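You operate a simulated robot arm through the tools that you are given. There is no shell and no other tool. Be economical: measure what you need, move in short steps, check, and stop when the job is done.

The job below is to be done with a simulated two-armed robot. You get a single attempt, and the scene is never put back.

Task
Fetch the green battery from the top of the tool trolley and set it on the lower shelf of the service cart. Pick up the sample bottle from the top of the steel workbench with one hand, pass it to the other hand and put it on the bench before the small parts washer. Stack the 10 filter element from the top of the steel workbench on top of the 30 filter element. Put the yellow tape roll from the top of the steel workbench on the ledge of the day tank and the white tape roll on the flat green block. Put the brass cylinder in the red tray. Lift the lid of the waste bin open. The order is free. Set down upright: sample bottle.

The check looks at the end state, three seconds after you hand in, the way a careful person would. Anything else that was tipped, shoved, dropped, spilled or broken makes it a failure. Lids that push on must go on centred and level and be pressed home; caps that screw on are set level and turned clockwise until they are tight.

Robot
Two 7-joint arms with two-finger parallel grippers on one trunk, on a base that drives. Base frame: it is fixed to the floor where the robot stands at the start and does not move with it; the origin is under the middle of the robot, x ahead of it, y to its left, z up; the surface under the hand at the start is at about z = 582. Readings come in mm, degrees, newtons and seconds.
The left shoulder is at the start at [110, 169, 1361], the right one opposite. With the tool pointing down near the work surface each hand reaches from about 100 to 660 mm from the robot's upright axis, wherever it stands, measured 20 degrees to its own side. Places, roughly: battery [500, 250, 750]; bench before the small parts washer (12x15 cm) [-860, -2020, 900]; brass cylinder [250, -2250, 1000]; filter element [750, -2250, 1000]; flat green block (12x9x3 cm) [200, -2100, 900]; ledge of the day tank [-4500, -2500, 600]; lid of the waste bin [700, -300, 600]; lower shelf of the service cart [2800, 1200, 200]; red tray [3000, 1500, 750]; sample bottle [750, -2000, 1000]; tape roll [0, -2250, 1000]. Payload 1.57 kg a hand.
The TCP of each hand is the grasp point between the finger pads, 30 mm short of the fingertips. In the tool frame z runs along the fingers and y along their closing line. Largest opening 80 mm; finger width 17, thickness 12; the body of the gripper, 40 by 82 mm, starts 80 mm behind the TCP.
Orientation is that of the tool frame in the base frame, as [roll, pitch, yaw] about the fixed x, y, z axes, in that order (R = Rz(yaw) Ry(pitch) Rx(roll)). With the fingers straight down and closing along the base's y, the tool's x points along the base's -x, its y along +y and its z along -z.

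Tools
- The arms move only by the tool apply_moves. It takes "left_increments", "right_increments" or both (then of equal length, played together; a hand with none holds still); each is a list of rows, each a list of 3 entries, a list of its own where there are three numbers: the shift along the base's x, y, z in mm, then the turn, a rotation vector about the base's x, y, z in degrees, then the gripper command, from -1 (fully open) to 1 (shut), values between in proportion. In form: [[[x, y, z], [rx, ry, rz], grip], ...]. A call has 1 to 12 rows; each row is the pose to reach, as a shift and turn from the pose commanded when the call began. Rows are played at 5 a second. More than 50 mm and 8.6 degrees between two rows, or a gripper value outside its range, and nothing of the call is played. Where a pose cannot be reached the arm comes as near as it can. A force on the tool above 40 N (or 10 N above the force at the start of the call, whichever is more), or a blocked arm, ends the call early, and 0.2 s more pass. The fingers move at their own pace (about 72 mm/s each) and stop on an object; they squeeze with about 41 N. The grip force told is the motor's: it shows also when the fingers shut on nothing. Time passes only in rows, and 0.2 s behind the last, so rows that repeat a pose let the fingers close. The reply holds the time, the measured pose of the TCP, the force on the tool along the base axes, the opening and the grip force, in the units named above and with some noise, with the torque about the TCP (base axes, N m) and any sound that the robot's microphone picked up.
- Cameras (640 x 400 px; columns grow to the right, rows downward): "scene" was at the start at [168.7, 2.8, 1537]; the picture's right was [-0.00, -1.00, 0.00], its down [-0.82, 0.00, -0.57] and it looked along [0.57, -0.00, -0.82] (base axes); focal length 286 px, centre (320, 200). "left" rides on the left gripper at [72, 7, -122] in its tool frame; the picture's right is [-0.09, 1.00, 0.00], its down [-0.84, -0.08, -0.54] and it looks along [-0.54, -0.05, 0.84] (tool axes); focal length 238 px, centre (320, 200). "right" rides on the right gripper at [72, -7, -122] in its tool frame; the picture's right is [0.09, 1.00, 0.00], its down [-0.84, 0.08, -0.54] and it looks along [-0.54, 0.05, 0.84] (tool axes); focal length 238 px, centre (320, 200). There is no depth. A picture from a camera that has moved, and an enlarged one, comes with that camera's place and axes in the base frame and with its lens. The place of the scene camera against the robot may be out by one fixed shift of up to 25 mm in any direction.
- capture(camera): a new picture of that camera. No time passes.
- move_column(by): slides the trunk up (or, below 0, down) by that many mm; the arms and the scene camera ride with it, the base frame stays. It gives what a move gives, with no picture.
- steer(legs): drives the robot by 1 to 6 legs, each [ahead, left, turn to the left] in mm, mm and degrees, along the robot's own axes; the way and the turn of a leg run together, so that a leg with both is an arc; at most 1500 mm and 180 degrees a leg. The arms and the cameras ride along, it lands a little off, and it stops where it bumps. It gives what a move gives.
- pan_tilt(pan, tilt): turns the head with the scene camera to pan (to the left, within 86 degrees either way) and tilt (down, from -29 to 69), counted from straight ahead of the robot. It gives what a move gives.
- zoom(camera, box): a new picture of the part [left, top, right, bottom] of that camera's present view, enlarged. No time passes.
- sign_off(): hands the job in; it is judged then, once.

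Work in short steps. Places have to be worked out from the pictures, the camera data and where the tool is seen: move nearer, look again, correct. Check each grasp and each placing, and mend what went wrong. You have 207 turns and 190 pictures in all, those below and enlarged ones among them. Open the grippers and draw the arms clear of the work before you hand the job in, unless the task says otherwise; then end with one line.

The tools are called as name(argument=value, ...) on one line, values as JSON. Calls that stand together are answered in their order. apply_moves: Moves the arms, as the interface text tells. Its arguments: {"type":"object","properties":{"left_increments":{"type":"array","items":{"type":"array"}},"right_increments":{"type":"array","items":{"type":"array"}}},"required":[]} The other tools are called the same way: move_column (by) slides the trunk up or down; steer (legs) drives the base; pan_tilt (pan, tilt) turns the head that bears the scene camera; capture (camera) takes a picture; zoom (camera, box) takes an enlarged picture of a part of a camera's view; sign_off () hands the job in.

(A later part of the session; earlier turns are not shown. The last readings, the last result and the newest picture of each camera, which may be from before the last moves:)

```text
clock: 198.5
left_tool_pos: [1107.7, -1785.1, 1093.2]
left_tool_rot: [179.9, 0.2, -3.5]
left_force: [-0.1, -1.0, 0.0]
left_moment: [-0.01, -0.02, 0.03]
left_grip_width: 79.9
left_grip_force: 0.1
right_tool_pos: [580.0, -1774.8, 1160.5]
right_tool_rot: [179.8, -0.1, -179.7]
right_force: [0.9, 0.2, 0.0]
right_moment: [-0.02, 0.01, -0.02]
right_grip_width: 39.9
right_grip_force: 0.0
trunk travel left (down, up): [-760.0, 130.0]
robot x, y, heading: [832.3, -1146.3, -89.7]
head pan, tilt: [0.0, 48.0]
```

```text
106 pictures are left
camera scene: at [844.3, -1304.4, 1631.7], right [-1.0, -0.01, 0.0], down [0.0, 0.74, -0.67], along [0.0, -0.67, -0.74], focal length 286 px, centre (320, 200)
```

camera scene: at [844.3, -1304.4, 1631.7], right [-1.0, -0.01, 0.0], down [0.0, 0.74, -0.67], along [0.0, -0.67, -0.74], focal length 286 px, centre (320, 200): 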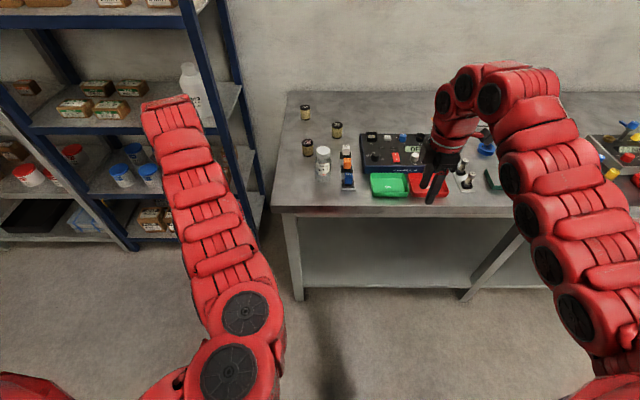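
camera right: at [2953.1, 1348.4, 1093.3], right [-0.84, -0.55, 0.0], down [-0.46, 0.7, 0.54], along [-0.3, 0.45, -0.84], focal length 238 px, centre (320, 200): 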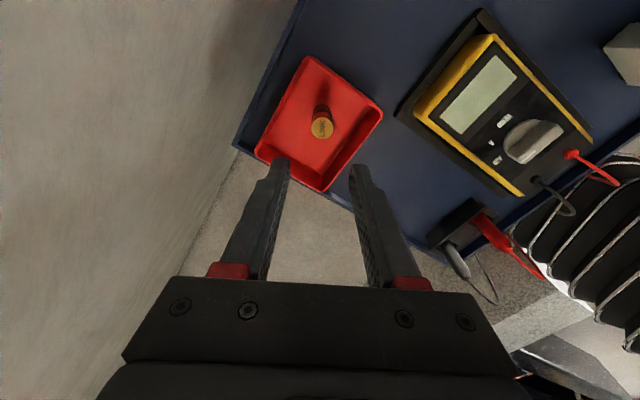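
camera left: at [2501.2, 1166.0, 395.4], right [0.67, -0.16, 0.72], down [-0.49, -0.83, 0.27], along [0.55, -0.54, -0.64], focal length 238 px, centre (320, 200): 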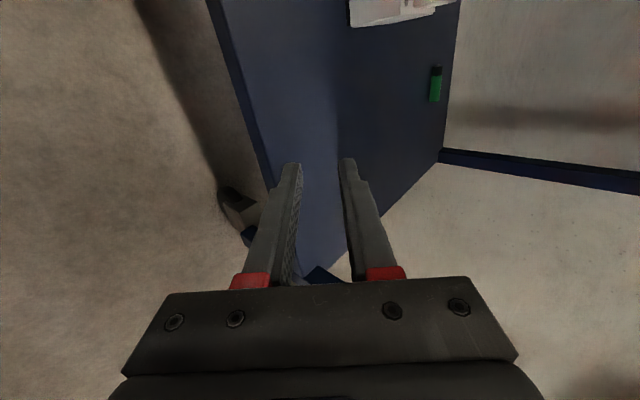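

I'm back at the bench. I'll lift both hands and drive to a spot where the left hand can serve the filters (robot near (620, −1602)).

apply_moves(left_increments=[[[0, -10, 40], [0, 0, 0], -1], [[0, -20, 70], [0, 0, 0], -1], [[0, -20, 70], [0, 0, 0], -1]], right_increments=[[[0, -10, 40], [0, 0, 0], -1], [[0, -20, 70], [0, 0, 0], -1], [[0, -20, 70], [0, 0, 0], -1]])

steer(legs=[[0, -210, 0], [450, 0, 0]])

capture(camera="left")

capture(camera="scene")

```text
clock: 199.3
left_tool_pos: [1106.9, -1807.6, 1162.5]
left_tool_rot: [179.8, 0.2, -3.6]
left_force: [0.1, -0.2, 0.7]
left_moment: [-0.02, 0.01, -0.02]
left_grip_width: 80.4
left_grip_force: 0.1
right_tool_pos: [576.0, -1808.9, 1200.1]
right_tool_rot: [-180.0, 0.0, -179.7]
right_force: [-0.7, 0.2, -0.2]
right_moment: [-0.01, 0.01, -0.02]
right_grip_width: 79.9
right_grip_force: 0.1
right hand out of reach, approached as far as the arm can: row 1, 2, 3
trunk travel left (down, up): [-760.0, 130.0]
robot x, y, heading: [825.7, -1149.2, -90.1]
head pan, tilt: [0.0, 48.0]
```

```text
clock: 203.3
left_tool_pos: [894.9, -2269.7, 1161.4]
left_tool_rot: [179.9, 0.3, -3.8]
left_force: [0.0, -0.7, -0.2]
left_moment: [0.01, 0.0, 0.01]
left_grip_width: 80.2
left_grip_force: 0.1
right_tool_pos: [365.6, -2268.9, 1200.7]
right_tool_rot: [-180.0, -0.1, 180.0]
right_force: [0.6, 0.2, 0.7]
right_moment: [-0.04, -0.04, 0.0]
right_grip_width: 80.1
right_grip_force: 0.0
trunk travel left (down, up): [-760.0, 130.0]
robot x, y, heading: [616.6, -1607.0, -90.1]
head pan, tilt: [0.0, 48.0]
```

```text
105 pictures are left
camera left: at [967.6, -2280.1, 1283.0], right [-0.16, -0.99, 0.0], down [-0.83, 0.13, 0.54], along [-0.54, 0.08, -0.84], focal length 238 px, centre (320, 200)
```

left: 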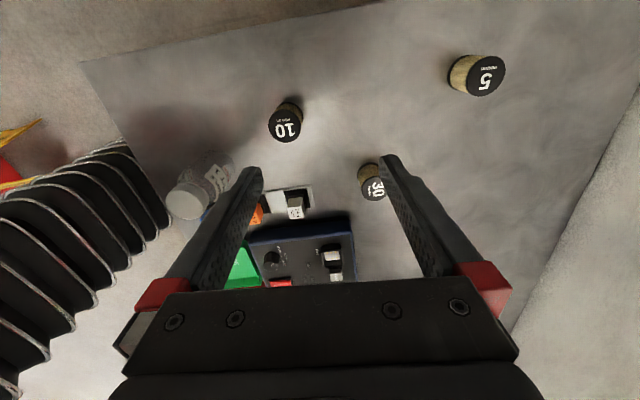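

```text
104 pictures are left
camera scene: at [634.9, -1764.3, 1631.8], right [-1.0, 0.0, 0.0], down [0.0, 0.74, -0.67], along [0.0, -0.67, -0.74], focal length 286 px, centre (320, 200)
```

scene: 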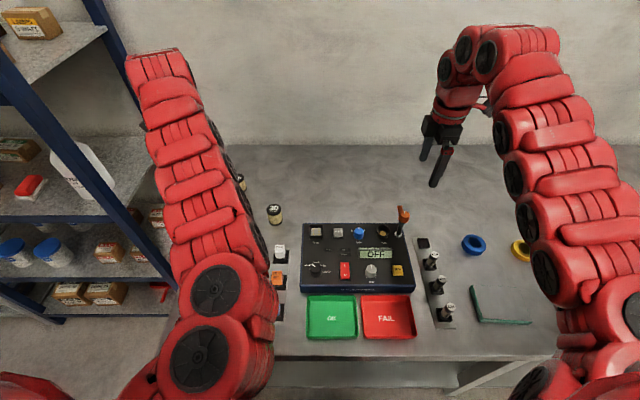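

In current readings, filter 10 is at (876, −2217) and 30 at (751, −2338). I'll lower the trunk 110 and move the left hand above filter 10.

move_column(by=-110)

apply_moves(left_increments=[[[-10, 25, 0], [0, 0, 0], -1], [[-19, 53, 0], [0, 0, 0], -1], [[-19, 53, -30], [0, 0, 0], -1], [[-19, 53, -50], [0, 0, 0], -1], [[-19, 53, -50], [0, 0, 0], -1]])

capture(camera="left")

```text
clock: 204.7
left_tool_pos: [894.4, -2269.3, 1052.1]
left_tool_rot: [179.9, 0.2, -3.8]
left_force: [-0.3, 0.1, -0.1]
left_moment: [0.01, 0.0, 0.0]
left_grip_width: 79.9
left_grip_force: 0.0
right_tool_pos: [365.2, -2269.8, 1089.9]
right_tool_rot: [180.0, 0.0, 179.9]
right_force: [0.0, -0.1, 0.6]
right_moment: [-0.02, 0.02, -0.02]
right_grip_width: 80.1
right_grip_force: 0.2
trunk travel left (down, up): [-650.0, 240.0]
robot x, y, heading: [619.5, -1602.8, -90.0]
head pan, tilt: [0.0, 48.0]
```

```text
clock: 205.9
left_tool_pos: [878.0, -2227.6, 1055.1]
left_tool_rot: [-179.8, 0.2, -3.9]
left_force: [-0.3, 0.3, -0.4]
left_moment: [0.0, 0.01, 0.05]
left_grip_width: 79.9
left_grip_force: 0.0
left hand out of reach, approached as far as the arm can: row 2, 3, 4, 5
right_tool_pos: [365.0, -2270.6, 1089.7]
right_tool_rot: [179.8, -0.1, 180.0]
right_force: [0.2, 0.3, -0.5]
right_moment: [0.01, -0.01, 0.0]
right_grip_width: 80.2
right_grip_force: 0.1
trunk travel left (down, up): [-650.0, 240.0]
robot x, y, heading: [617.9, -1608.6, -90.2]
head pan, tilt: [0.0, 48.0]
```

```text
103 pictures are left
camera left: at [951.4, -2239.1, 1176.3], right [-0.16, -0.99, 0.0], down [-0.83, 0.13, 0.55], along [-0.54, 0.09, -0.84], focal length 238 px, centre (320, 200)
```

left: 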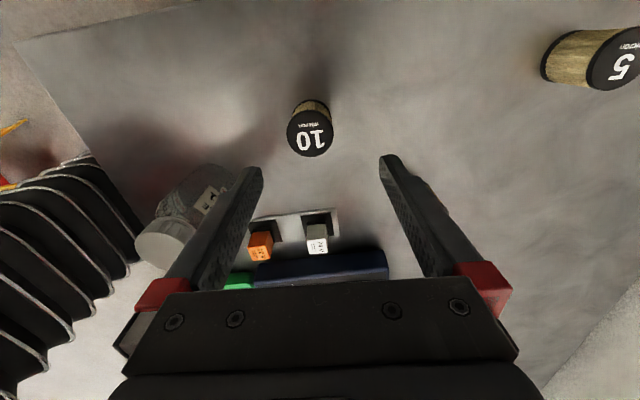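

Filter 10 is at (878, −2216). I'll go down first, which unfolds the arm, then centre in y.

apply_moves(left_increments=[[[0, 0, -30], [0, 0, 0], -1], [[0, 3, -60], [0, 0, 0], -1], [[0, 11, -80], [0, 0, 0], -1], [[0, 11, -80], [0, 0, 0], -1]])

capture(camera="left")

```text
clock: 206.9
left_tool_pos: [879.9, -2234.6, 1022.1]
left_tool_rot: [-179.9, 0.2, -4.3]
left_force: [-1.1, -0.6, -0.2]
left_moment: [0.04, 0.01, 0.0]
left_grip_width: 80.1
left_grip_force: 0.0
left hand out of reach, approached as far as the arm can: row 1, 2, 3, 4
right_tool_pos: [365.2, -2271.1, 1090.6]
right_tool_rot: [-180.0, -0.1, -180.0]
right_force: [-1.1, 0.1, 0.4]
right_moment: [0.0, 0.01, -0.02]
right_grip_width: 80.0
right_grip_force: 0.1
trunk travel left (down, up): [-650.0, 240.0]
robot x, y, heading: [617.8, -1609.3, -90.0]
head pan, tilt: [0.0, 48.0]
```

```text
102 pictures are left
camera left: at [952.1, -2248.5, 1143.0], right [-0.16, -0.99, 0.0], down [-0.83, 0.14, 0.54], along [-0.54, 0.09, -0.84], focal length 238 px, centre (320, 200)
```

left: 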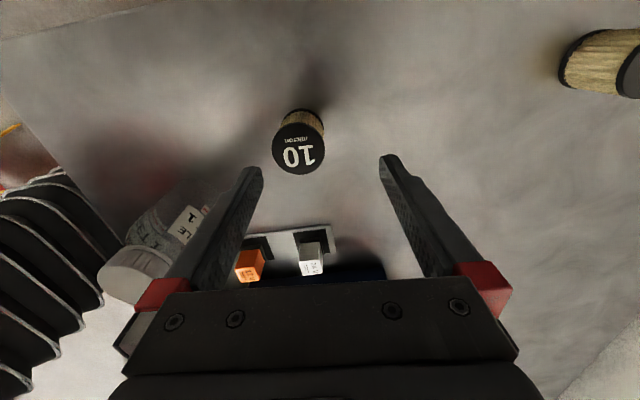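

The arm is at its folding limit here. I'll strafe right 60 mm and raise the trunk 20 to give the left arm more room.

steer(legs=[[0, -60, 0]])

move_column(by=20)

apply_moves(left_increments=[[[20, 0, 0], [0, 0, 0], -1], [[40, 5, -15], [0, 0, 0], -1], [[60, 10, -30], [0, 0, 0], -1], [[62, 17, -45], [0, 0, 0], -1], [[62, 17, -45], [0, 0, 0], -1]])

capture(camera="left")

```text
clock: 207.9
left_tool_pos: [820.7, -2235.6, 1023.6]
left_tool_rot: [-179.8, 0.2, -4.2]
left_force: [-0.3, 0.0, 0.2]
left_moment: [0.02, 0.0, 0.02]
left_grip_width: 79.9
left_grip_force: 0.2
right_tool_pos: [304.3, -2270.3, 1090.3]
right_tool_rot: [180.0, 0.0, -179.9]
right_force: [0.5, 0.4, -0.1]
right_moment: [0.01, 0.01, 0.01]
right_grip_width: 79.9
right_grip_force: 0.0
trunk travel left (down, up): [-650.0, 240.0]
robot x, y, heading: [557.2, -1606.8, -89.8]
head pan, tilt: [0.0, 48.0]
```

```text
clock: 208.5
left_tool_pos: [818.6, -2234.9, 1041.9]
left_tool_rot: [-179.9, 0.1, -4.1]
left_force: [-0.2, -0.1, 0.2]
left_moment: [0.04, 0.0, 0.01]
left_grip_width: 79.9
left_grip_force: 0.0
right_tool_pos: [304.3, -2270.3, 1109.0]
right_tool_rot: [180.0, 0.0, -179.9]
right_force: [-0.3, 0.9, -0.3]
right_moment: [0.03, -0.02, 0.0]
right_grip_width: 80.0
right_grip_force: 0.1
trunk travel left (down, up): [-670.0, 220.0]
robot x, y, heading: [555.7, -1610.7, -89.9]
head pan, tilt: [0.0, 48.0]
```

```text
clock: 209.7
left_tool_pos: [872.3, -2229.2, 1010.5]
left_tool_rot: [-179.8, 0.2, -4.2]
left_force: [-0.3, 0.6, 0.3]
left_moment: [0.02, -0.02, -0.02]
left_grip_width: 79.6
left_grip_force: 0.1
left hand out of reach, approached as far as the arm can: row 3, 4, 5
right_tool_pos: [306.4, -2270.3, 1110.6]
right_tool_rot: [180.0, -0.1, -179.9]
right_force: [-0.3, 0.9, -0.5]
right_moment: [-0.03, 0.02, 0.0]
right_grip_width: 79.8
right_grip_force: 0.1
trunk travel left (down, up): [-670.0, 220.0]
robot x, y, heading: [558.2, -1606.0, -89.9]
head pan, tilt: [0.0, 48.0]
```

```text
101 pictures are left
camera left: at [944.1, -2241.2, 1130.7], right [-0.17, -0.99, -0.01], down [-0.83, 0.14, 0.55], along [-0.54, 0.09, -0.84], focal length 238 px, centre (320, 200)
```

left: 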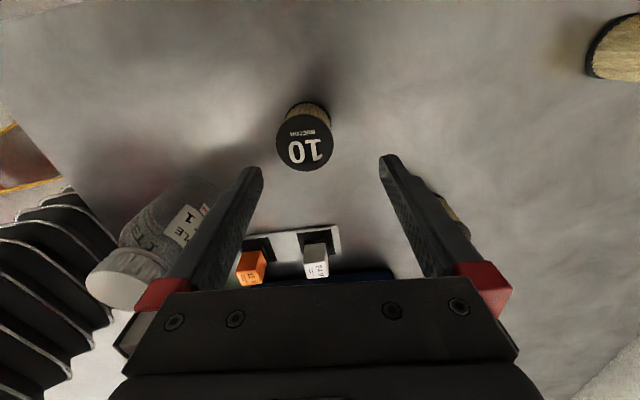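

It's still folding-limited, so I'll back off 90 mm for the pick and drive forward again for the stack.

steer(legs=[[-90, 0, 0]])

apply_moves(left_increments=[[[2, -30, 0], [0, 0, 0], -1], [[5, -60, 0], [0, 0, 0], -1], [[5, -77, 0], [0, 0, 0], -1], [[5, -77, -25], [0, 0, 0], -1], [[5, -77, -25], [0, 0, 0], -1]])

capture(camera="left")

```text
clock: 210.8
left_tool_pos: [870.8, -2136.8, 1009.6]
left_tool_rot: [-179.7, 0.2, -4.2]
left_force: [0.7, -0.4, -0.4]
left_moment: [0.01, 0.0, -0.03]
left_grip_width: 80.2
left_grip_force: 0.2
right_tool_pos: [305.9, -2179.8, 1109.9]
right_tool_rot: [-180.0, -0.2, -179.9]
right_force: [-0.3, 1.1, 0.6]
right_moment: [-0.02, 0.02, -0.04]
right_grip_width: 80.0
right_grip_force: 0.0
trunk travel left (down, up): [-670.0, 220.0]
robot x, y, heading: [557.4, -1516.9, -89.8]
head pan, tilt: [0.0, 48.0]
```

```text
clock: 212.0
left_tool_pos: [877.4, -2215.0, 984.9]
left_tool_rot: [-179.8, 0.2, -4.2]
left_force: [0.5, 0.7, -0.1]
left_moment: [0.02, -0.01, 0.0]
left_grip_width: 79.8
left_grip_force: 0.0
right_tool_pos: [305.7, -2178.7, 1110.7]
right_tool_rot: [180.0, -0.1, -179.9]
right_force: [0.3, -0.5, 0.4]
right_moment: [0.02, 0.0, -0.02]
right_grip_width: 79.8
right_grip_force: 0.1
trunk travel left (down, up): [-670.0, 220.0]
robot x, y, heading: [556.8, -1516.8, -90.0]
head pan, tilt: [0.0, 48.0]
```

```text
100 pictures are left
camera left: at [948.8, -2227.9, 1106.5], right [-0.16, -0.99, 0.0], down [-0.83, 0.14, 0.54], along [-0.54, 0.09, -0.84], focal length 238 px, centre (320, 200)
```

left: 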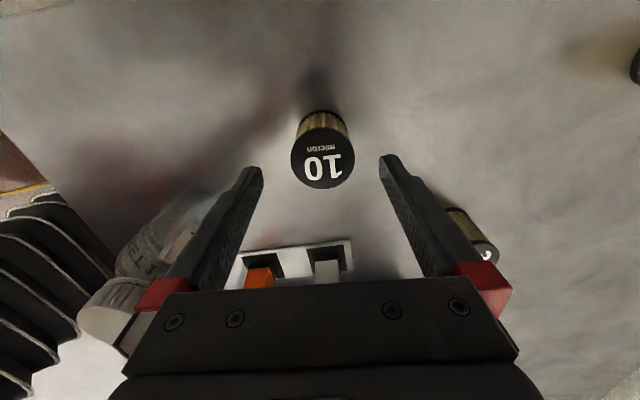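

It's centred on filter 10. I'll descend to TCP z≈925 and close.

apply_moves(left_increments=[[[-2, 0, -30], [0, 0, 0], -1], [[-2, 0, -50], [0, 0, 0], -1], [[-2, 0, -60], [0, 0, 0], -1], [[-2, 0, -60], [0, 0, 0], 0], [[-2, 0, -60], [0, 0, 0], 1], [[-2, 0, -60], [0, 0, 0], 1], [[-2, 0, -60], [0, 0, 0], 1]])

capture(camera="left")

```text
clock: 213.5
left_tool_pos: [876.0, -2213.0, 929.7]
left_tool_rot: [180.0, -0.1, -4.1]
left_force: [-1.8, 11.1, 25.4]
left_moment: [1.01, 0.16, -0.06]
left_grip_width: 43.6
left_grip_force: 41.3
right_tool_pos: [303.1, -2176.1, 1111.4]
right_tool_rot: [-179.7, 0.0, -179.8]
right_force: [0.9, 0.1, 0.7]
right_moment: [0.01, -0.01, -0.02]
right_grip_width: 80.0
right_grip_force: 0.0
trunk travel left (down, up): [-670.0, 220.0]
robot x, y, heading: [557.4, -1516.5, -89.8]
head pan, tilt: [0.0, 48.0]
stopped in row 7 (left hand): the force on the tool passed its limit at 41 N (the readings are from after the stop); the commanded pose is now the measured one
```

```text
99 pictures are left
camera left: at [946.7, -2226.1, 1051.6], right [-0.16, -0.99, 0.0], down [-0.83, 0.14, 0.54], along [-0.53, 0.09, -0.84], focal length 238 px, centre (320, 200)
```

left: 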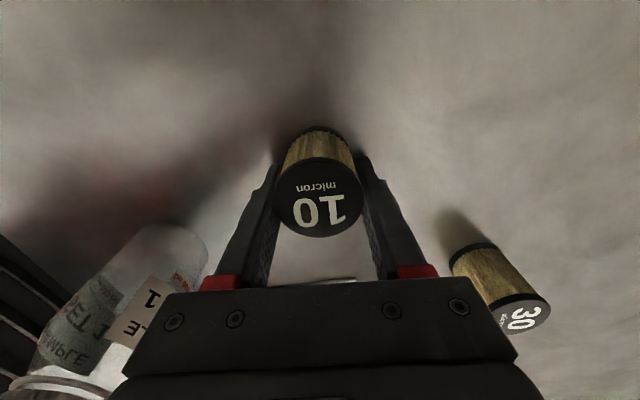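

The tips touched the bench, so its top is at z≈899 and the filter's top at about 949. It's gripped at 43.6 mm. I'll lift it.

apply_moves(left_increments=[[[0, 0, 8], [0, 0, 0], 1], [[0, 0, 25], [0, 0, 0], 1], [[0, 0, 55], [0, 0, 0], 1], [[0, 0, 85], [0, 0, 0], 1], [[0, 0, 85], [0, 0, 0], 1]])

steer(legs=[[90, 0, 0]])

capture(camera="left")

```text
clock: 214.7
left_tool_pos: [876.5, -2217.5, 1011.6]
left_tool_rot: [-179.8, 0.1, -4.1]
left_force: [0.5, 1.1, -1.3]
left_moment: [0.0, 0.05, -0.02]
left_grip_width: 43.6
left_grip_force: 40.4
right_tool_pos: [305.8, -2178.0, 1109.4]
right_tool_rot: [179.9, -0.1, -179.8]
right_force: [0.5, -0.4, -0.5]
right_moment: [-0.02, -0.01, 0.0]
right_grip_width: 80.0
right_grip_force: 0.1
trunk travel left (down, up): [-670.0, 220.0]
robot x, y, heading: [557.7, -1519.6, -89.9]
head pan, tilt: [0.0, 48.0]
```

```text
clock: 215.8
left_tool_pos: [875.0, -2308.5, 1010.5]
left_tool_rot: [-179.7, 0.1, -4.2]
left_force: [-0.2, 0.1, -1.4]
left_moment: [0.04, -0.02, -0.02]
left_grip_width: 43.6
left_grip_force: 41.1
right_tool_pos: [304.7, -2269.7, 1110.2]
right_tool_rot: [180.0, 0.0, 180.0]
right_force: [-0.3, 0.2, 0.0]
right_moment: [0.03, -0.06, -0.04]
right_grip_width: 79.8
right_grip_force: 0.1
trunk travel left (down, up): [-670.0, 220.0]
robot x, y, heading: [557.2, -1609.2, -90.1]
head pan, tilt: [0.0, 48.0]
```

```text
98 pictures are left
camera left: at [947.0, -2321.0, 1132.0], right [-0.17, -0.99, 0.0], down [-0.83, 0.14, 0.54], along [-0.54, 0.09, -0.84], focal length 238 px, centre (320, 200)
```

left: 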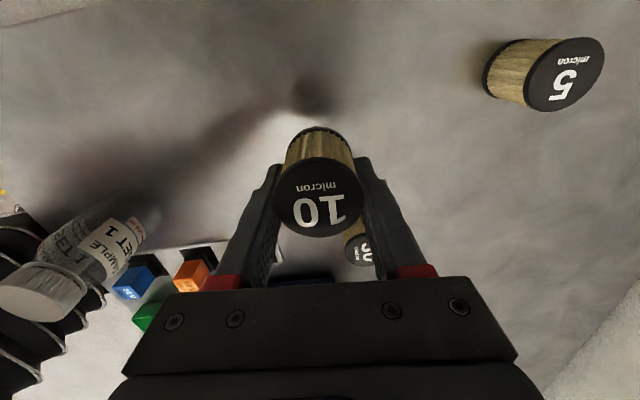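

Filter 10 is held with its bottom flush with the fingertips. I'll move just past filter 30 so the camera gets a clean, near-vertical view of it for precise alignment.

apply_moves(left_increments=[[[-40, -7, 10], [0, 0, 0], 1], [[-80, -14, 10], [0, 0, 0], 1], [[-120, -22, 10], [0, 0, 0], 1], [[-160, -29, 10], [0, 0, 0], 1], [[-175, -29, 10], [0, 0, 0], 1], [[-175, -29, 10], [0, 0, 0], 1]])

capture(camera="left")

capture(camera="scene")

```text
clock: 217.2
left_tool_pos: [699.5, -2334.1, 1020.6]
left_tool_rot: [-179.8, 0.0, -4.2]
left_force: [-0.3, 0.2, -0.4]
left_moment: [0.04, 0.0, 0.01]
left_grip_width: 43.3
left_grip_force: 40.6
left hand out of reach, approached as far as the arm can: row 4, 5, 6
right_tool_pos: [303.5, -2268.4, 1109.9]
right_tool_rot: [-179.9, 0.0, 179.9]
right_force: [-0.4, 0.7, -0.7]
right_moment: [0.04, 0.01, 0.01]
right_grip_width: 80.2
right_grip_force: 0.0
trunk travel left (down, up): [-670.0, 220.0]
robot x, y, heading: [561.6, -1606.1, -89.9]
head pan, tilt: [0.0, 48.0]
```

```text
97 pictures are left
camera left: at [771.5, -2347.3, 1141.2], right [-0.17, -0.99, 0.0], down [-0.83, 0.14, 0.54], along [-0.54, 0.09, -0.84], focal length 238 px, centre (320, 200)
```

left: 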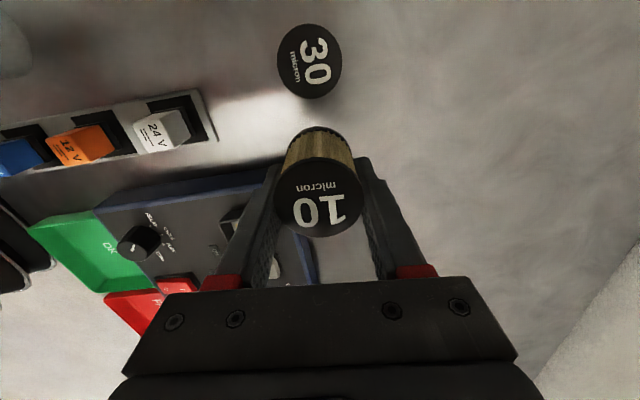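

```text
96 pictures are left
camera scene: at [574.1, -1764.0, 1541.7], right [-1.0, 0.0, 0.0], down [0.0, 0.74, -0.67], along [0.0, -0.67, -0.74], focal length 286 px, centre (320, 200)
```

scene: 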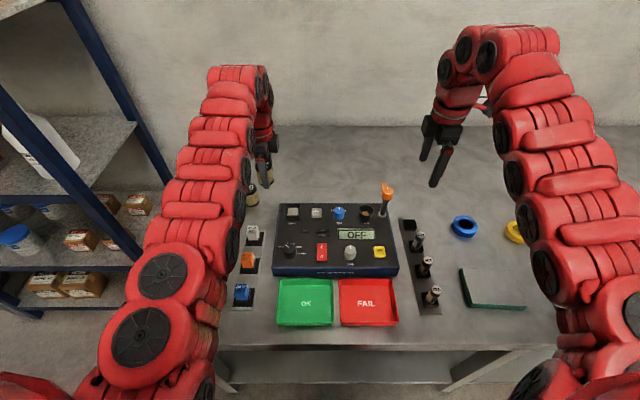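

Filter 30's top is at (763, −2338). Allowing for the held filter's offset in the fingers, I need to shift (+57, −2). I'll move there and start lowering.

apply_moves(left_increments=[[[25, -1, 0], [0, 0, 0], 1], [[57, -2, 0], [0, 0, 0], 1], [[57, -2, -10], [0, 0, 0], 1], [[57, -2, -22], [0, 0, 0], 1], [[57, -2, -30], [0, 0, 0], 1], [[57, -2, -30], [0, 0, 0], 1]])

zoom(camera="scene", box=[200, 120, 320, 220])

capture(camera="left")

```text
clock: 218.7
left_tool_pos: [755.9, -2335.5, 989.5]
left_tool_rot: [-179.9, 0.1, -4.3]
left_force: [0.6, -0.2, -0.7]
left_moment: [0.02, 0.01, 0.0]
left_grip_width: 43.6
left_grip_force: 41.0
left hand out of reach, approached as far as the arm can: row 2
right_tool_pos: [304.5, -2269.0, 1109.6]
right_tool_rot: [-180.0, 0.0, 179.9]
right_force: [0.6, 0.2, -0.1]
right_moment: [0.03, 0.0, 0.0]
right_grip_width: 80.3
right_grip_force: 0.1
trunk travel left (down, up): [-670.0, 220.0]
robot x, y, heading: [555.3, -1610.4, -90.1]
head pan, tilt: [0.0, 48.0]
```

```text
4.00 times, centred on (260, 170) of scene
camera zoom: at [574.2, -1764.4, 1541.7], right [-1.0, 0.0, 0.0], down [0.0, 0.74, -0.67], along [0.0, -0.67, -0.74], focal length 1145 px, centre (560, 320)
```

zoom: 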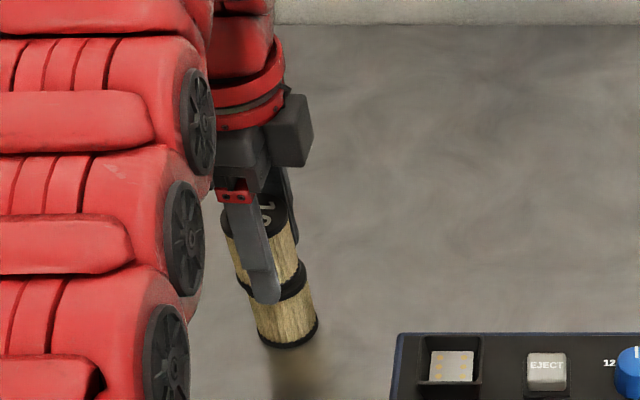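

```text
94 pictures are left
camera left: at [829.1, -2348.5, 1111.5], right [-0.17, -0.99, 0.0], down [-0.83, 0.14, 0.54], along [-0.54, 0.09, -0.84], focal length 238 px, centre (320, 200)
```

left: 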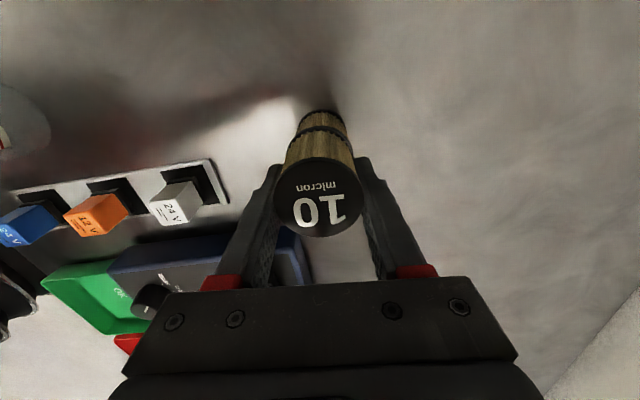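

Both views show the filters aligned. I'll lower in small steps to contact.

apply_moves(left_increments=[[[0, 0, -4], [0, 0, 0], 1], [[0, 0, -6], [0, 0, 0], 1], [[0, 0, -8], [0, 0, 0], 1], [[0, 0, -9.5], [0, 0, 0], 1], [[0, 0, -11], [0, 0, 0], 1], [[0, 0, -12.5], [0, 0, 0], 1], [[0, 0, -14], [0, 0, 0], 1]])

zoom(camera="scene", box=[200, 120, 320, 220])

```text
clock: 220.1
left_tool_pos: [757.7, -2336.1, 983.4]
left_tool_rot: [179.4, 0.0, -4.1]
left_force: [-1.8, 6.6, 23.2]
left_moment: [0.33, -0.1, 0.02]
left_grip_width: 43.5
left_grip_force: 41.1
right_tool_pos: [303.8, -2267.6, 1110.8]
right_tool_rot: [-179.9, 0.0, 180.0]
right_force: [-0.5, -0.1, -0.5]
right_moment: [0.0, -0.01, -0.02]
right_grip_width: 80.0
right_grip_force: 0.0
trunk travel left (down, up): [-670.0, 220.0]
robot x, y, heading: [559.5, -1605.8, -89.7]
head pan, tilt: [0.0, 48.0]
stopped in row 7 (left hand): the force on the tool passed its limit at 42 N (the readings are from after the stop); the commanded pose is now the measured one
```

```text
4.00 times, centred on (260, 170) of scene
camera zoom: at [573.6, -1761.0, 1541.9], right [-1.0, 0.0, 0.0], down [0.0, 0.74, -0.67], along [0.0, -0.67, -0.74], focal length 1145 px, centre (560, 320)
```

zoom: 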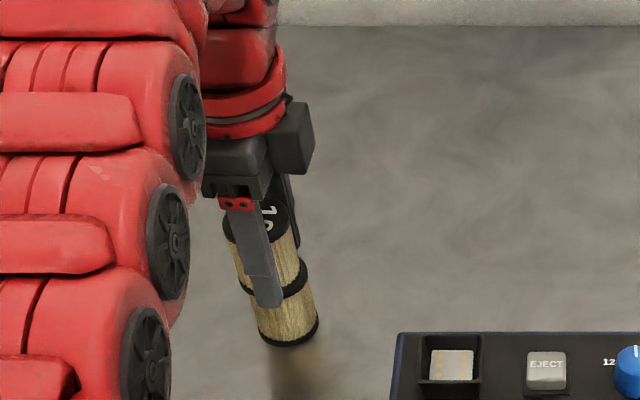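

Contact is made and the stack is aligned. I'll relieve 1.5 mm, open slowly, then rise straight up.

apply_moves(left_increments=[[[0, 0, 2], [0, 0, 0], 1], [[0, 0, 2], [0, 0, 0], -0.2], [[0, 0, 2], [0, 0, 0], -0.6], [[0, 0, 2], [0, 0, 0], -0.6], [[0, 0, 25], [0, 0, 0], -0.6], [[0, 0, 50], [0, 0, 0], -0.6], [[0, -10, 75], [0, 0, 0], -0.6], [[0, -20, 100], [0, 0, 0], -0.6]])

capture(camera="left")

zoom(camera="scene", box=[200, 120, 320, 220])

```text
clock: 221.9
left_tool_pos: [748.5, -2330.3, 1062.6]
left_tool_rot: [179.8, 0.1, -4.2]
left_force: [-0.5, 0.1, -0.2]
left_moment: [-0.02, 0.01, -0.01]
left_grip_width: 64.0
left_grip_force: 0.0
left hand out of reach, approached as far as the arm can: row 7, 8
right_tool_pos: [302.9, -2269.3, 1110.5]
right_tool_rot: [-180.0, -0.2, 180.0]
right_force: [0.0, -0.7, -0.2]
right_moment: [0.02, -0.02, -0.04]
right_grip_width: 80.0
right_grip_force: 0.1
trunk travel left (down, up): [-670.0, 220.0]
robot x, y, heading: [559.1, -1610.4, -89.9]
head pan, tilt: [0.0, 48.0]
```

```text
92 pictures are left
camera left: at [820.3, -2341.4, 1185.3], right [-0.17, -0.99, 0.0], down [-0.83, 0.14, 0.54], along [-0.54, 0.09, -0.84], focal length 238 px, centre (320, 200)
```

left: 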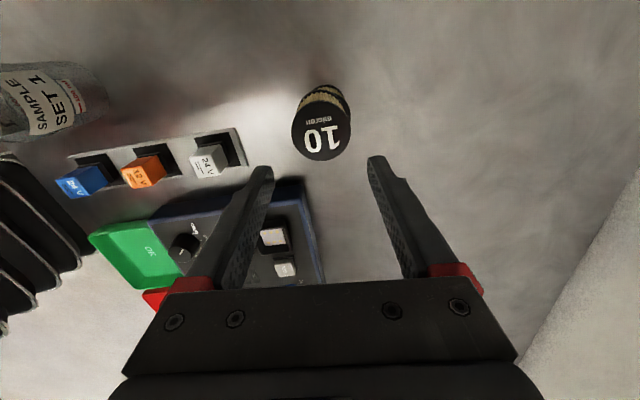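

```text
4.00 times, centred on (260, 170) of scene
camera zoom: at [573.5, -1763.8, 1541.7], right [-1.0, 0.0, 0.0], down [0.0, 0.74, -0.67], along [0.0, -0.67, -0.74], focal length 1145 px, centre (560, 320)
```

zoom: 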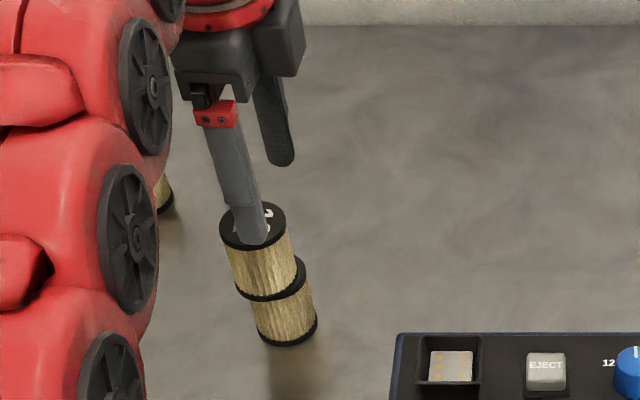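

The stack stands, offset only about 5 mm, with the upper filter well supported. Next is the sample bottle. I'll raise the left hand, back off 160 mm for good reach, and look at it.

apply_moves(left_increments=[[[20, 0, 30], [0, 0, 0], -1], [[60, 0, 60], [0, 0, 0], -1], [[60, 0, 60], [0, 0, 0], -1]])

steer(legs=[[-160, 0, 0]])

capture(camera="left")

capture(camera="scene")

```text
clock: 222.7
left_tool_pos: [797.0, -2317.0, 1106.1]
left_tool_rot: [179.9, 0.1, -4.3]
left_force: [-0.6, -0.3, -0.8]
left_moment: [-0.02, 0.04, 0.01]
left_grip_width: 79.8
left_grip_force: 0.2
left hand out of reach, approached as far as the arm can: row 1, 2, 3
right_tool_pos: [302.3, -2269.9, 1109.5]
right_tool_rot: [179.8, 0.1, -180.0]
right_force: [0.0, 0.4, -0.8]
right_moment: [0.02, -0.02, -0.03]
right_grip_width: 79.9
right_grip_force: 0.0
trunk travel left (down, up): [-670.0, 220.0]
robot x, y, heading: [559.0, -1607.9, -90.0]
head pan, tilt: [0.0, 48.0]
```

```text
clock: 224.2
left_tool_pos: [798.4, -2156.1, 1106.6]
left_tool_rot: [179.7, 0.0, -4.2]
left_force: [1.0, -0.5, 0.3]
left_moment: [0.04, -0.01, -0.02]
left_grip_width: 80.0
left_grip_force: 0.0
right_tool_pos: [305.8, -2110.0, 1109.5]
right_tool_rot: [180.0, -0.1, -179.9]
right_force: [0.1, -0.5, 0.0]
right_moment: [0.01, 0.01, 0.01]
right_grip_width: 80.0
right_grip_force: 0.1
trunk travel left (down, up): [-670.0, 220.0]
robot x, y, heading: [559.8, -1448.8, -89.8]
head pan, tilt: [0.0, 48.0]
```

```text
90 pictures are left
camera left: at [870.4, -2167.6, 1227.1], right [-0.16, -0.99, 0.0], down [-0.83, 0.14, 0.54], along [-0.54, 0.09, -0.84], focal length 238 px, centre (320, 200)
```

left: 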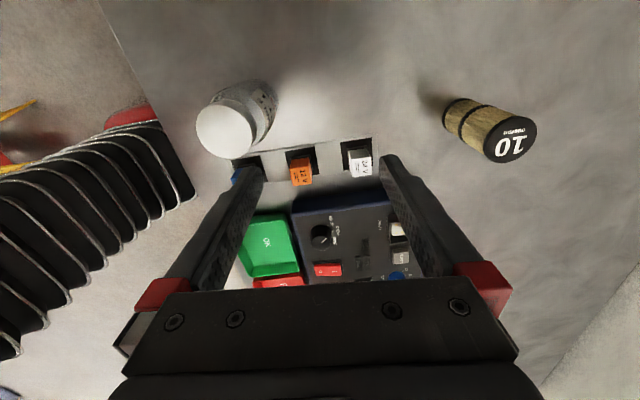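

```text
89 pictures are left
camera scene: at [574.5, -1604.0, 1541.5], right [-1.0, 0.0, 0.0], down [0.0, 0.74, -0.67], along [0.0, -0.67, -0.74], focal length 286 px, centre (320, 200)
```

scene: 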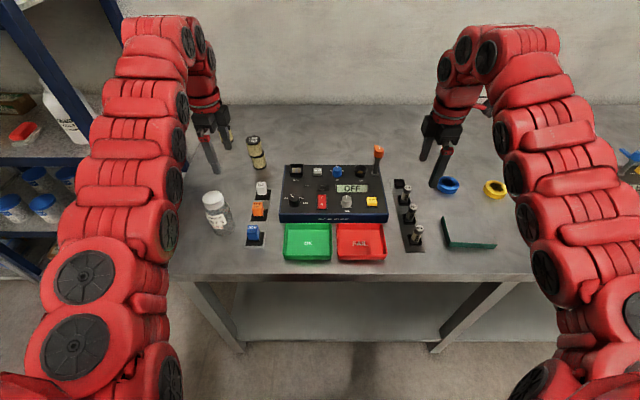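

The stack looks good. The bottle cap is at about (823, −2081) with its top near z≈1031. I'll move over it and look.

apply_moves(left_increments=[[[12, 35, 0], [0, 0, 0], -1], [[25, 75, 0], [0, 0, 0], -1], [[25, 75, 0], [0, 0, 0], -1]])

capture(camera="left")

```text
clock: 225.0
left_tool_pos: [821.5, -2085.8, 1100.9]
left_tool_rot: [179.6, 0.1, -4.2]
left_force: [0.2, -1.0, 0.2]
left_moment: [-0.01, 0.03, 0.04]
left_grip_width: 79.9
left_grip_force: 0.0
left hand out of reach, approached as far as the arm can: row 2, 3
right_tool_pos: [305.9, -2109.7, 1107.4]
right_tool_rot: [179.9, 0.0, -179.9]
right_force: [-0.5, -0.5, 0.4]
right_moment: [0.0, 0.0, -0.01]
right_grip_width: 80.0
right_grip_force: 0.1
trunk travel left (down, up): [-670.0, 220.0]
robot x, y, heading: [556.0, -1446.7, -89.9]
head pan, tilt: [0.0, 48.0]
```

```text
88 pictures are left
camera left: at [894.9, -2095.8, 1222.7], right [-0.16, -0.99, 0.01], down [-0.83, 0.14, 0.54], along [-0.54, 0.08, -0.84], focal length 238 px, centre (320, 200)
```

left: 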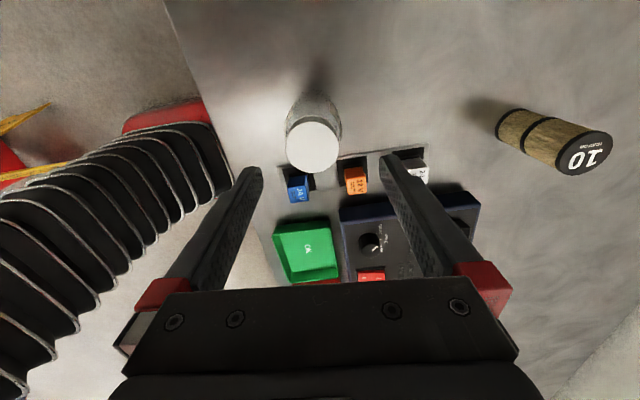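

The cap top is at (826, −2080, 1029). I'll descend to grip the cap only, at TCP z≈1034.

apply_moves(left_increments=[[[5, 0, -25], [0, 0, 0], -1], [[5, 5, -45], [0, 0, 0], -1], [[5, 5, -67], [0, 0, 0], -1], [[5, 5, -67], [0, 0, 0], -0.2], [[5, 5, -67], [0, 0, 0], 1], [[5, 5, -67], [0, 0, 0], 1], [[5, 5, -67], [0, 0, 0], 1]])

capture(camera="left")

```text
clock: 226.6
left_tool_pos: [829.3, -2077.5, 1034.9]
left_tool_rot: [179.6, 0.0, -4.1]
left_force: [0.2, -0.3, -1.3]
left_moment: [0.01, 0.0, 0.01]
left_grip_width: 43.4
left_grip_force: 40.5
right_tool_pos: [305.2, -2108.6, 1109.5]
right_tool_rot: [179.9, -0.1, -179.9]
right_force: [-0.3, 0.0, -0.3]
right_moment: [-0.01, -0.02, 0.02]
right_grip_width: 79.9
right_grip_force: 0.0
trunk travel left (down, up): [-670.0, 220.0]
robot x, y, heading: [558.9, -1442.8, -90.1]
head pan, tilt: [0.0, 48.0]
```

```text
87 pictures are left
camera left: at [901.5, -2089.2, 1155.2], right [-0.16, -0.99, 0.01], down [-0.83, 0.14, 0.54], along [-0.54, 0.08, -0.84], focal length 238 px, centre (320, 200)
```

left: 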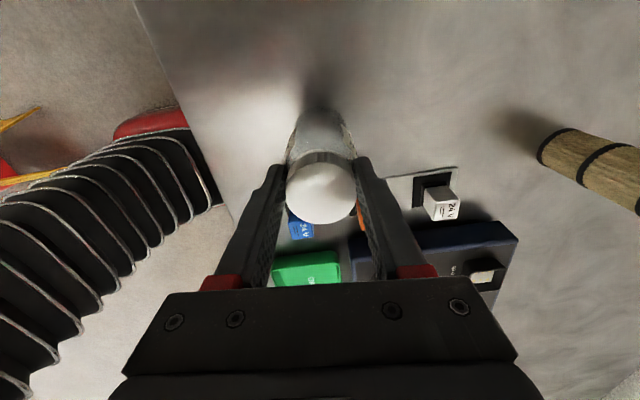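

The cap is gripped at 43.4 mm. I'll lift, then back away from the bench for the handover.

apply_moves(left_increments=[[[0, 0, 20], [0, 0, 0], 1], [[0, -5, 50], [0, 0, 0], 1], [[0, -15, 85], [0, 0, 0], 1], [[0, -25, 115], [0, 0, 0], 1], [[0, -25, 115], [0, 0, 0], 1]])

steer(legs=[[-380, 0, 0]])

capture(camera="scene")

```text
clock: 227.8
left_tool_pos: [831.1, -2118.5, 1118.9]
left_tool_rot: [179.6, 0.1, -4.0]
left_force: [-0.1, 0.0, -0.5]
left_moment: [-0.03, 0.02, 0.01]
left_grip_width: 43.5
left_grip_force: 40.9
left hand out of reach, approached as far as the arm can: row 3, 4, 5
right_tool_pos: [305.8, -2107.9, 1110.1]
right_tool_rot: [179.9, -0.1, -179.9]
right_force: [0.0, 1.2, 0.6]
right_moment: [-0.01, 0.01, -0.02]
right_grip_width: 79.8
right_grip_force: 0.1
trunk travel left (down, up): [-670.0, 220.0]
robot x, y, heading: [561.1, -1443.5, -90.0]
head pan, tilt: [0.0, 48.0]
```

```text
clock: 230.1
left_tool_pos: [827.9, -1753.6, 1120.5]
left_tool_rot: [179.5, 0.0, -4.4]
left_force: [0.6, -0.2, -0.1]
left_moment: [-0.05, 0.0, -0.02]
left_grip_width: 43.5
left_grip_force: 41.0
right_tool_pos: [301.9, -1741.2, 1111.8]
right_tool_rot: [-179.8, -0.1, 179.9]
right_force: [-0.4, 0.2, 0.3]
right_moment: [-0.03, 0.04, 0.01]
right_grip_width: 80.0
right_grip_force: 0.0
trunk travel left (down, up): [-670.0, 220.0]
robot x, y, heading: [556.1, -1082.5, -90.1]
head pan, tilt: [0.0, 48.0]
stopped in leg 1: the robot was blocked; the commanded pose is now the measured one
```

```text
86 pictures are left
camera scene: at [574.1, -1236.5, 1542.1], right [-1.0, 0.0, 0.0], down [0.0, 0.74, -0.67], along [0.0, -0.67, -0.74], focal length 286 px, centre (320, 200)
```

scene: 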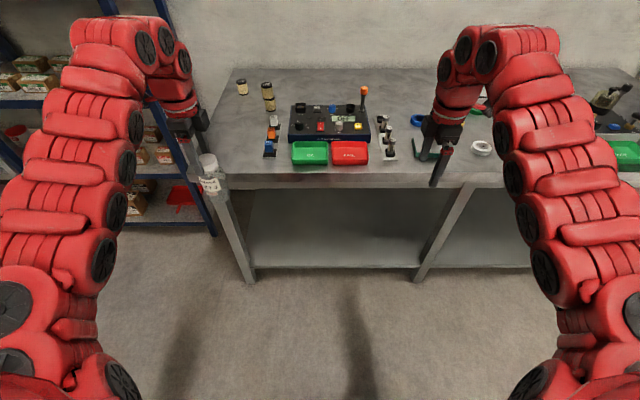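

The drive was blocked behind at y≈−1082, probably by the floor sign, which I'll check later. I'll move forward 80, then bring the bottle to the centre while tilting the right tool 45° toward it.

steer(legs=[[80, 0, 0]])

apply_moves(left_increments=[[[-40, 0, 0], [0, 0, 0], 1], [[-80, 0, 0], [0, 0, 0], 1], [[-120, 0, 0], [0, 0, 0], 1], [[-160, 0, 0], [0, 0, 0], 1], [[-200, 0, 0], [0, 0, 0], 1], [[-232, 0, 0], [0, 0, 0], 1], [[-232, 0, 0], [0, 0, 0], 1]], right_increments=[[[15, 0, 0], [0, -8, 0], -1], [[30, 0, 0], [0, -16, 0], -1], [[45, 0, 0], [0, -24, 0], -1], [[60, 0, 0], [0, -32, 0], -1], [[75, 0, 0], [0, -40, 0], -1], [[90, 0, 0], [0, -45, 0], -1], [[90, 0, 0], [0, -45, 0], -1]])

capture(camera="scene")

capture(camera="right")

```text
clock: 231.1
left_tool_pos: [827.6, -1838.1, 1118.3]
left_tool_rot: [179.7, -0.1, -4.4]
left_force: [-0.3, -0.1, -1.1]
left_moment: [0.04, 0.0, 0.03]
left_grip_width: 43.7
left_grip_force: 40.7
right_tool_pos: [302.3, -1823.3, 1109.4]
right_tool_rot: [180.0, 0.0, 179.8]
right_force: [0.2, -1.3, 0.4]
right_moment: [0.05, 0.03, -0.02]
right_grip_width: 80.1
right_grip_force: 0.1
trunk travel left (down, up): [-670.0, 220.0]
robot x, y, heading: [557.7, -1166.4, -90.3]
head pan, tilt: [0.0, 48.0]
```

```text
clock: 232.7
left_tool_pos: [597.8, -1836.7, 1115.4]
left_tool_rot: [179.6, 0.1, -4.4]
left_force: [-0.2, 0.1, -0.2]
left_moment: [0.03, 0.01, 0.0]
left_grip_width: 43.5
left_grip_force: 40.8
right_tool_pos: [394.2, -1822.8, 1109.7]
right_tool_rot: [179.9, 45.0, 179.8]
right_force: [-0.5, -0.4, -0.6]
right_moment: [-0.01, 0.0, 0.01]
right_grip_width: 80.2
right_grip_force: 0.1
trunk travel left (down, up): [-670.0, 220.0]
robot x, y, heading: [557.1, -1167.6, -90.0]
head pan, tilt: [0.0, 48.0]
```

```text
85 pictures are left
camera scene: at [574.7, -1319.9, 1541.7], right [-1.0, 0.0, 0.0], down [0.0, 0.74, -0.67], along [0.0, -0.67, -0.74], focal length 286 px, centre (320, 200)
```

scene: 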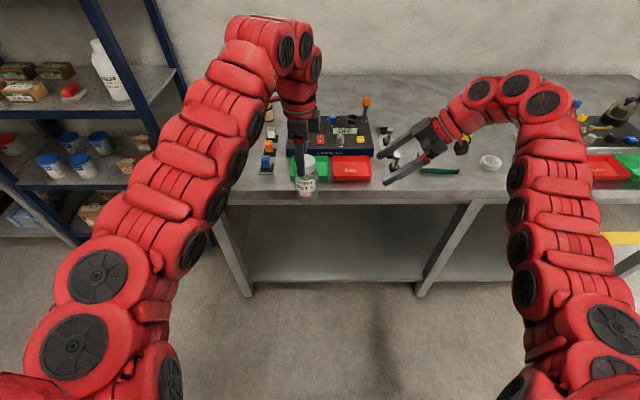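

```text
84 pictures are left
camera right: at [256.3, -1830.5, 1145.8], right [-0.06, 1.0, -0.06], down [0.21, 0.07, 0.97], along [0.98, 0.05, -0.21], focal length 238 px, centre (320, 200)
```

right: 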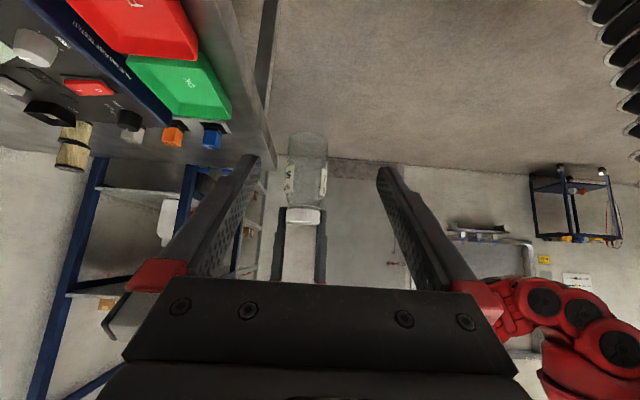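

The right camera clearly shows the bottle (z 973–1107). I'll align in y and advance along the tilted tool axis to straddle its lower body.

apply_moves(right_increments=[[[40, -5, -5], [0, 0, 0], -1], [[80, -10, -12], [0, 0, 0], -1], [[126, -15, -21], [0, 0, 0], -1], [[126, -15, -21], [0, 0, 0], -1]])

capture(camera="right")

zoom(camera="scene", box=[240, 80, 440, 220])

```text
clock: 233.7
left_tool_pos: [596.4, -1836.1, 1116.1]
left_tool_rot: [179.6, 0.0, -4.4]
left_force: [-0.6, -0.9, -0.3]
left_moment: [0.04, -0.02, 0.03]
left_grip_width: 43.8
left_grip_force: 41.4
right_tool_pos: [519.4, -1838.4, 1088.9]
right_tool_rot: [179.6, 44.9, 179.7]
right_force: [-0.4, -0.1, -0.1]
right_moment: [-0.02, 0.04, -0.05]
right_grip_width: 80.4
right_grip_force: 0.0
trunk travel left (down, up): [-670.0, 220.0]
robot x, y, heading: [556.7, -1166.4, -90.5]
head pan, tilt: [0.0, 48.0]
```

```text
83 pictures are left
camera right: at [381.5, -1845.4, 1124.0], right [-0.06, 1.0, -0.06], down [0.21, 0.07, 0.97], along [0.98, 0.05, -0.21], focal length 238 px, centre (320, 200)
```

right: 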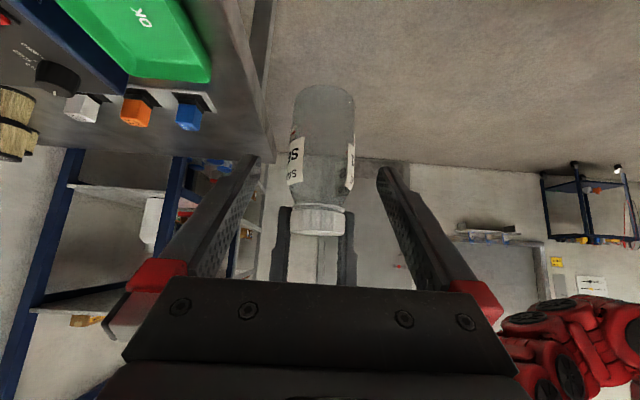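

```text
2.86 times, centred on (340, 150) of scene
camera zoom: at [572.8, -1319.8, 1541.7], right [-1.0, 0.0, 0.0], down [0.0, 0.74, -0.67], along [0.0, -0.67, -0.74], focal length 818 px, centre (263, 343)
```

zoom: 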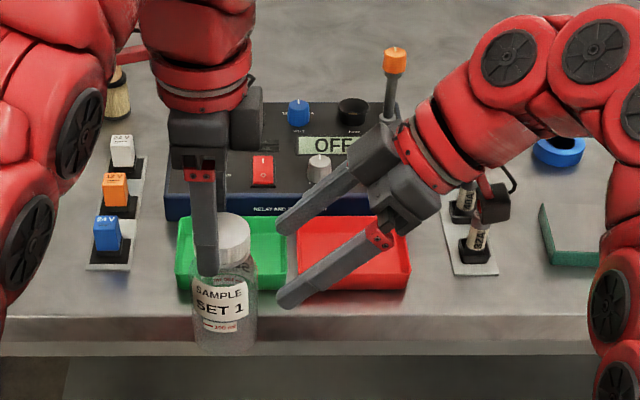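

It's well aligned, with about 8 mm to spare per side. I'll advance to straddle the bottle, then close the right hand.

apply_moves(right_increments=[[[20, 3, -20], [0, 0, 0], -1], [[40, 3, -40], [0, 0, 0], -1], [[60, 3, -60], [0, 0, 0], -1], [[78, 3, -78], [0, 0, 0], -1], [[78, 3, -78], [0, 0, 0], 0], [[78, 3, -78], [0, 0, 0], 1], [[78, 3, -78], [0, 0, 0], 1]])

zoom(camera="scene", box=[240, 80, 440, 220])

```text
clock: 235.3
left_tool_pos: [598.1, -1836.7, 1116.6]
left_tool_rot: [179.6, 0.0, -4.4]
left_force: [13.7, -5.1, -1.5]
left_moment: [-0.14, -0.32, 0.03]
left_grip_width: 43.8
left_grip_force: 40.6
right_tool_pos: [597.4, -1837.0, 1010.3]
right_tool_rot: [179.9, 44.9, 179.6]
right_force: [-12.6, 5.1, 1.0]
right_moment: [-0.36, -1.02, 0.0]
right_grip_width: 58.2
right_grip_force: 40.8
trunk travel left (down, up): [-670.0, 220.0]
robot x, y, heading: [557.7, -1163.0, -90.1]
head pan, tilt: [0.0, 48.0]
```

```text
2.86 times, centred on (340, 150) of scene
camera zoom: at [573.7, -1320.1, 1541.7], right [-1.0, 0.0, 0.0], down [0.0, 0.74, -0.67], along [0.0, -0.67, -0.74], focal length 818 px, centre (263, 343)
```

zoom: 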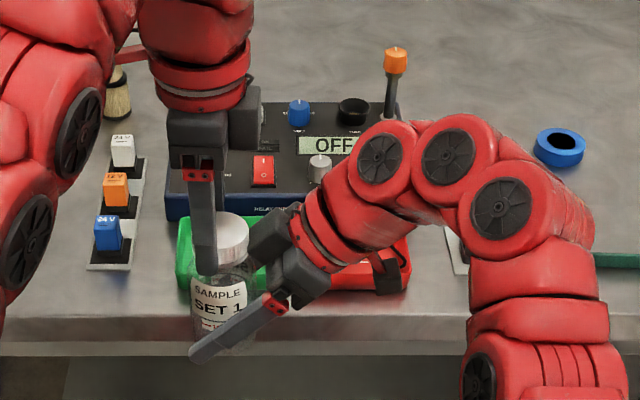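

The right hand holds the body at 58 mm. I'll open the left hand and raise it clear.

apply_moves(left_increments=[[[0, 0, 0], [0, 0, 0], 0.0], [[0, 0, 0], [0, 0, 0], -0.6], [[0, 0, 0], [0, 0, 0], -0.6], [[0, -5, 25], [0, 0, 0], -0.6], [[0, -10, 45], [0, 0, 0], -0.6], [[30, -15, 60], [0, 0, 0], -0.6], [[75, -15, 65], [0, 0, 0], -0.6], [[120, -15, 65], [0, 0, 0], -0.6], [[165, -15, 65], [0, 0, 0], -0.6], [[210, -15, 65], [0, 0, 0], -0.6]], right_increments=[[[0, 0, 0], [0, 0, 0], 1], [[0, 0, 0], [0, 0, 0], 1], [[0, 0, 0], [0, 0, 0], 1], [[0, 0, 0], [0, 0, 0], 1], [[0, 0, 0], [0, 0, 0], 1], [[0, 0, 0], [0, 0, 0], 1], [[0, 0, 0], [0, 0, 0], 1], [[0, 0, 0], [0, 0, 0], 1], [[0, 0, 0], [0, 0, 0], 1], [[0, 0, 0], [0, 0, 0], 1]])

capture(camera="scene")

```text
clock: 237.5
left_tool_pos: [764.3, -1866.2, 1129.4]
left_tool_rot: [179.6, 0.0, -4.4]
left_force: [-0.1, -0.2, 0.7]
left_moment: [0.0, -0.01, -0.01]
left_grip_width: 64.1
left_grip_force: 0.0
left hand out of reach, approached as far as the arm can: row 4, 5, 6, 7, 8, 9, 10
right_tool_pos: [597.0, -1837.2, 1010.9]
right_tool_rot: [179.6, 45.0, 179.6]
right_force: [0.8, 0.3, -0.5]
right_moment: [0.0, 0.0, -0.02]
right_grip_width: 58.9
right_grip_force: 41.1
trunk travel left (down, up): [-670.0, 220.0]
robot x, y, heading: [558.0, -1163.2, -90.1]
head pan, tilt: [0.0, 48.0]
```

```text
80 pictures are left
camera scene: at [572.7, -1320.3, 1541.6], right [-1.0, 0.0, 0.0], down [0.0, 0.74, -0.67], along [0.0, -0.67, -0.74], focal length 286 px, centre (320, 200)
```

scene: 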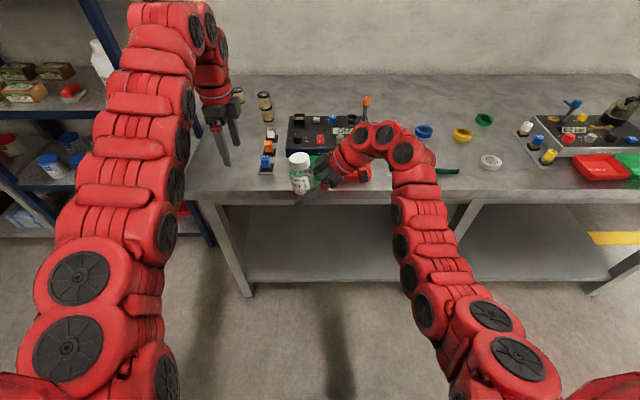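

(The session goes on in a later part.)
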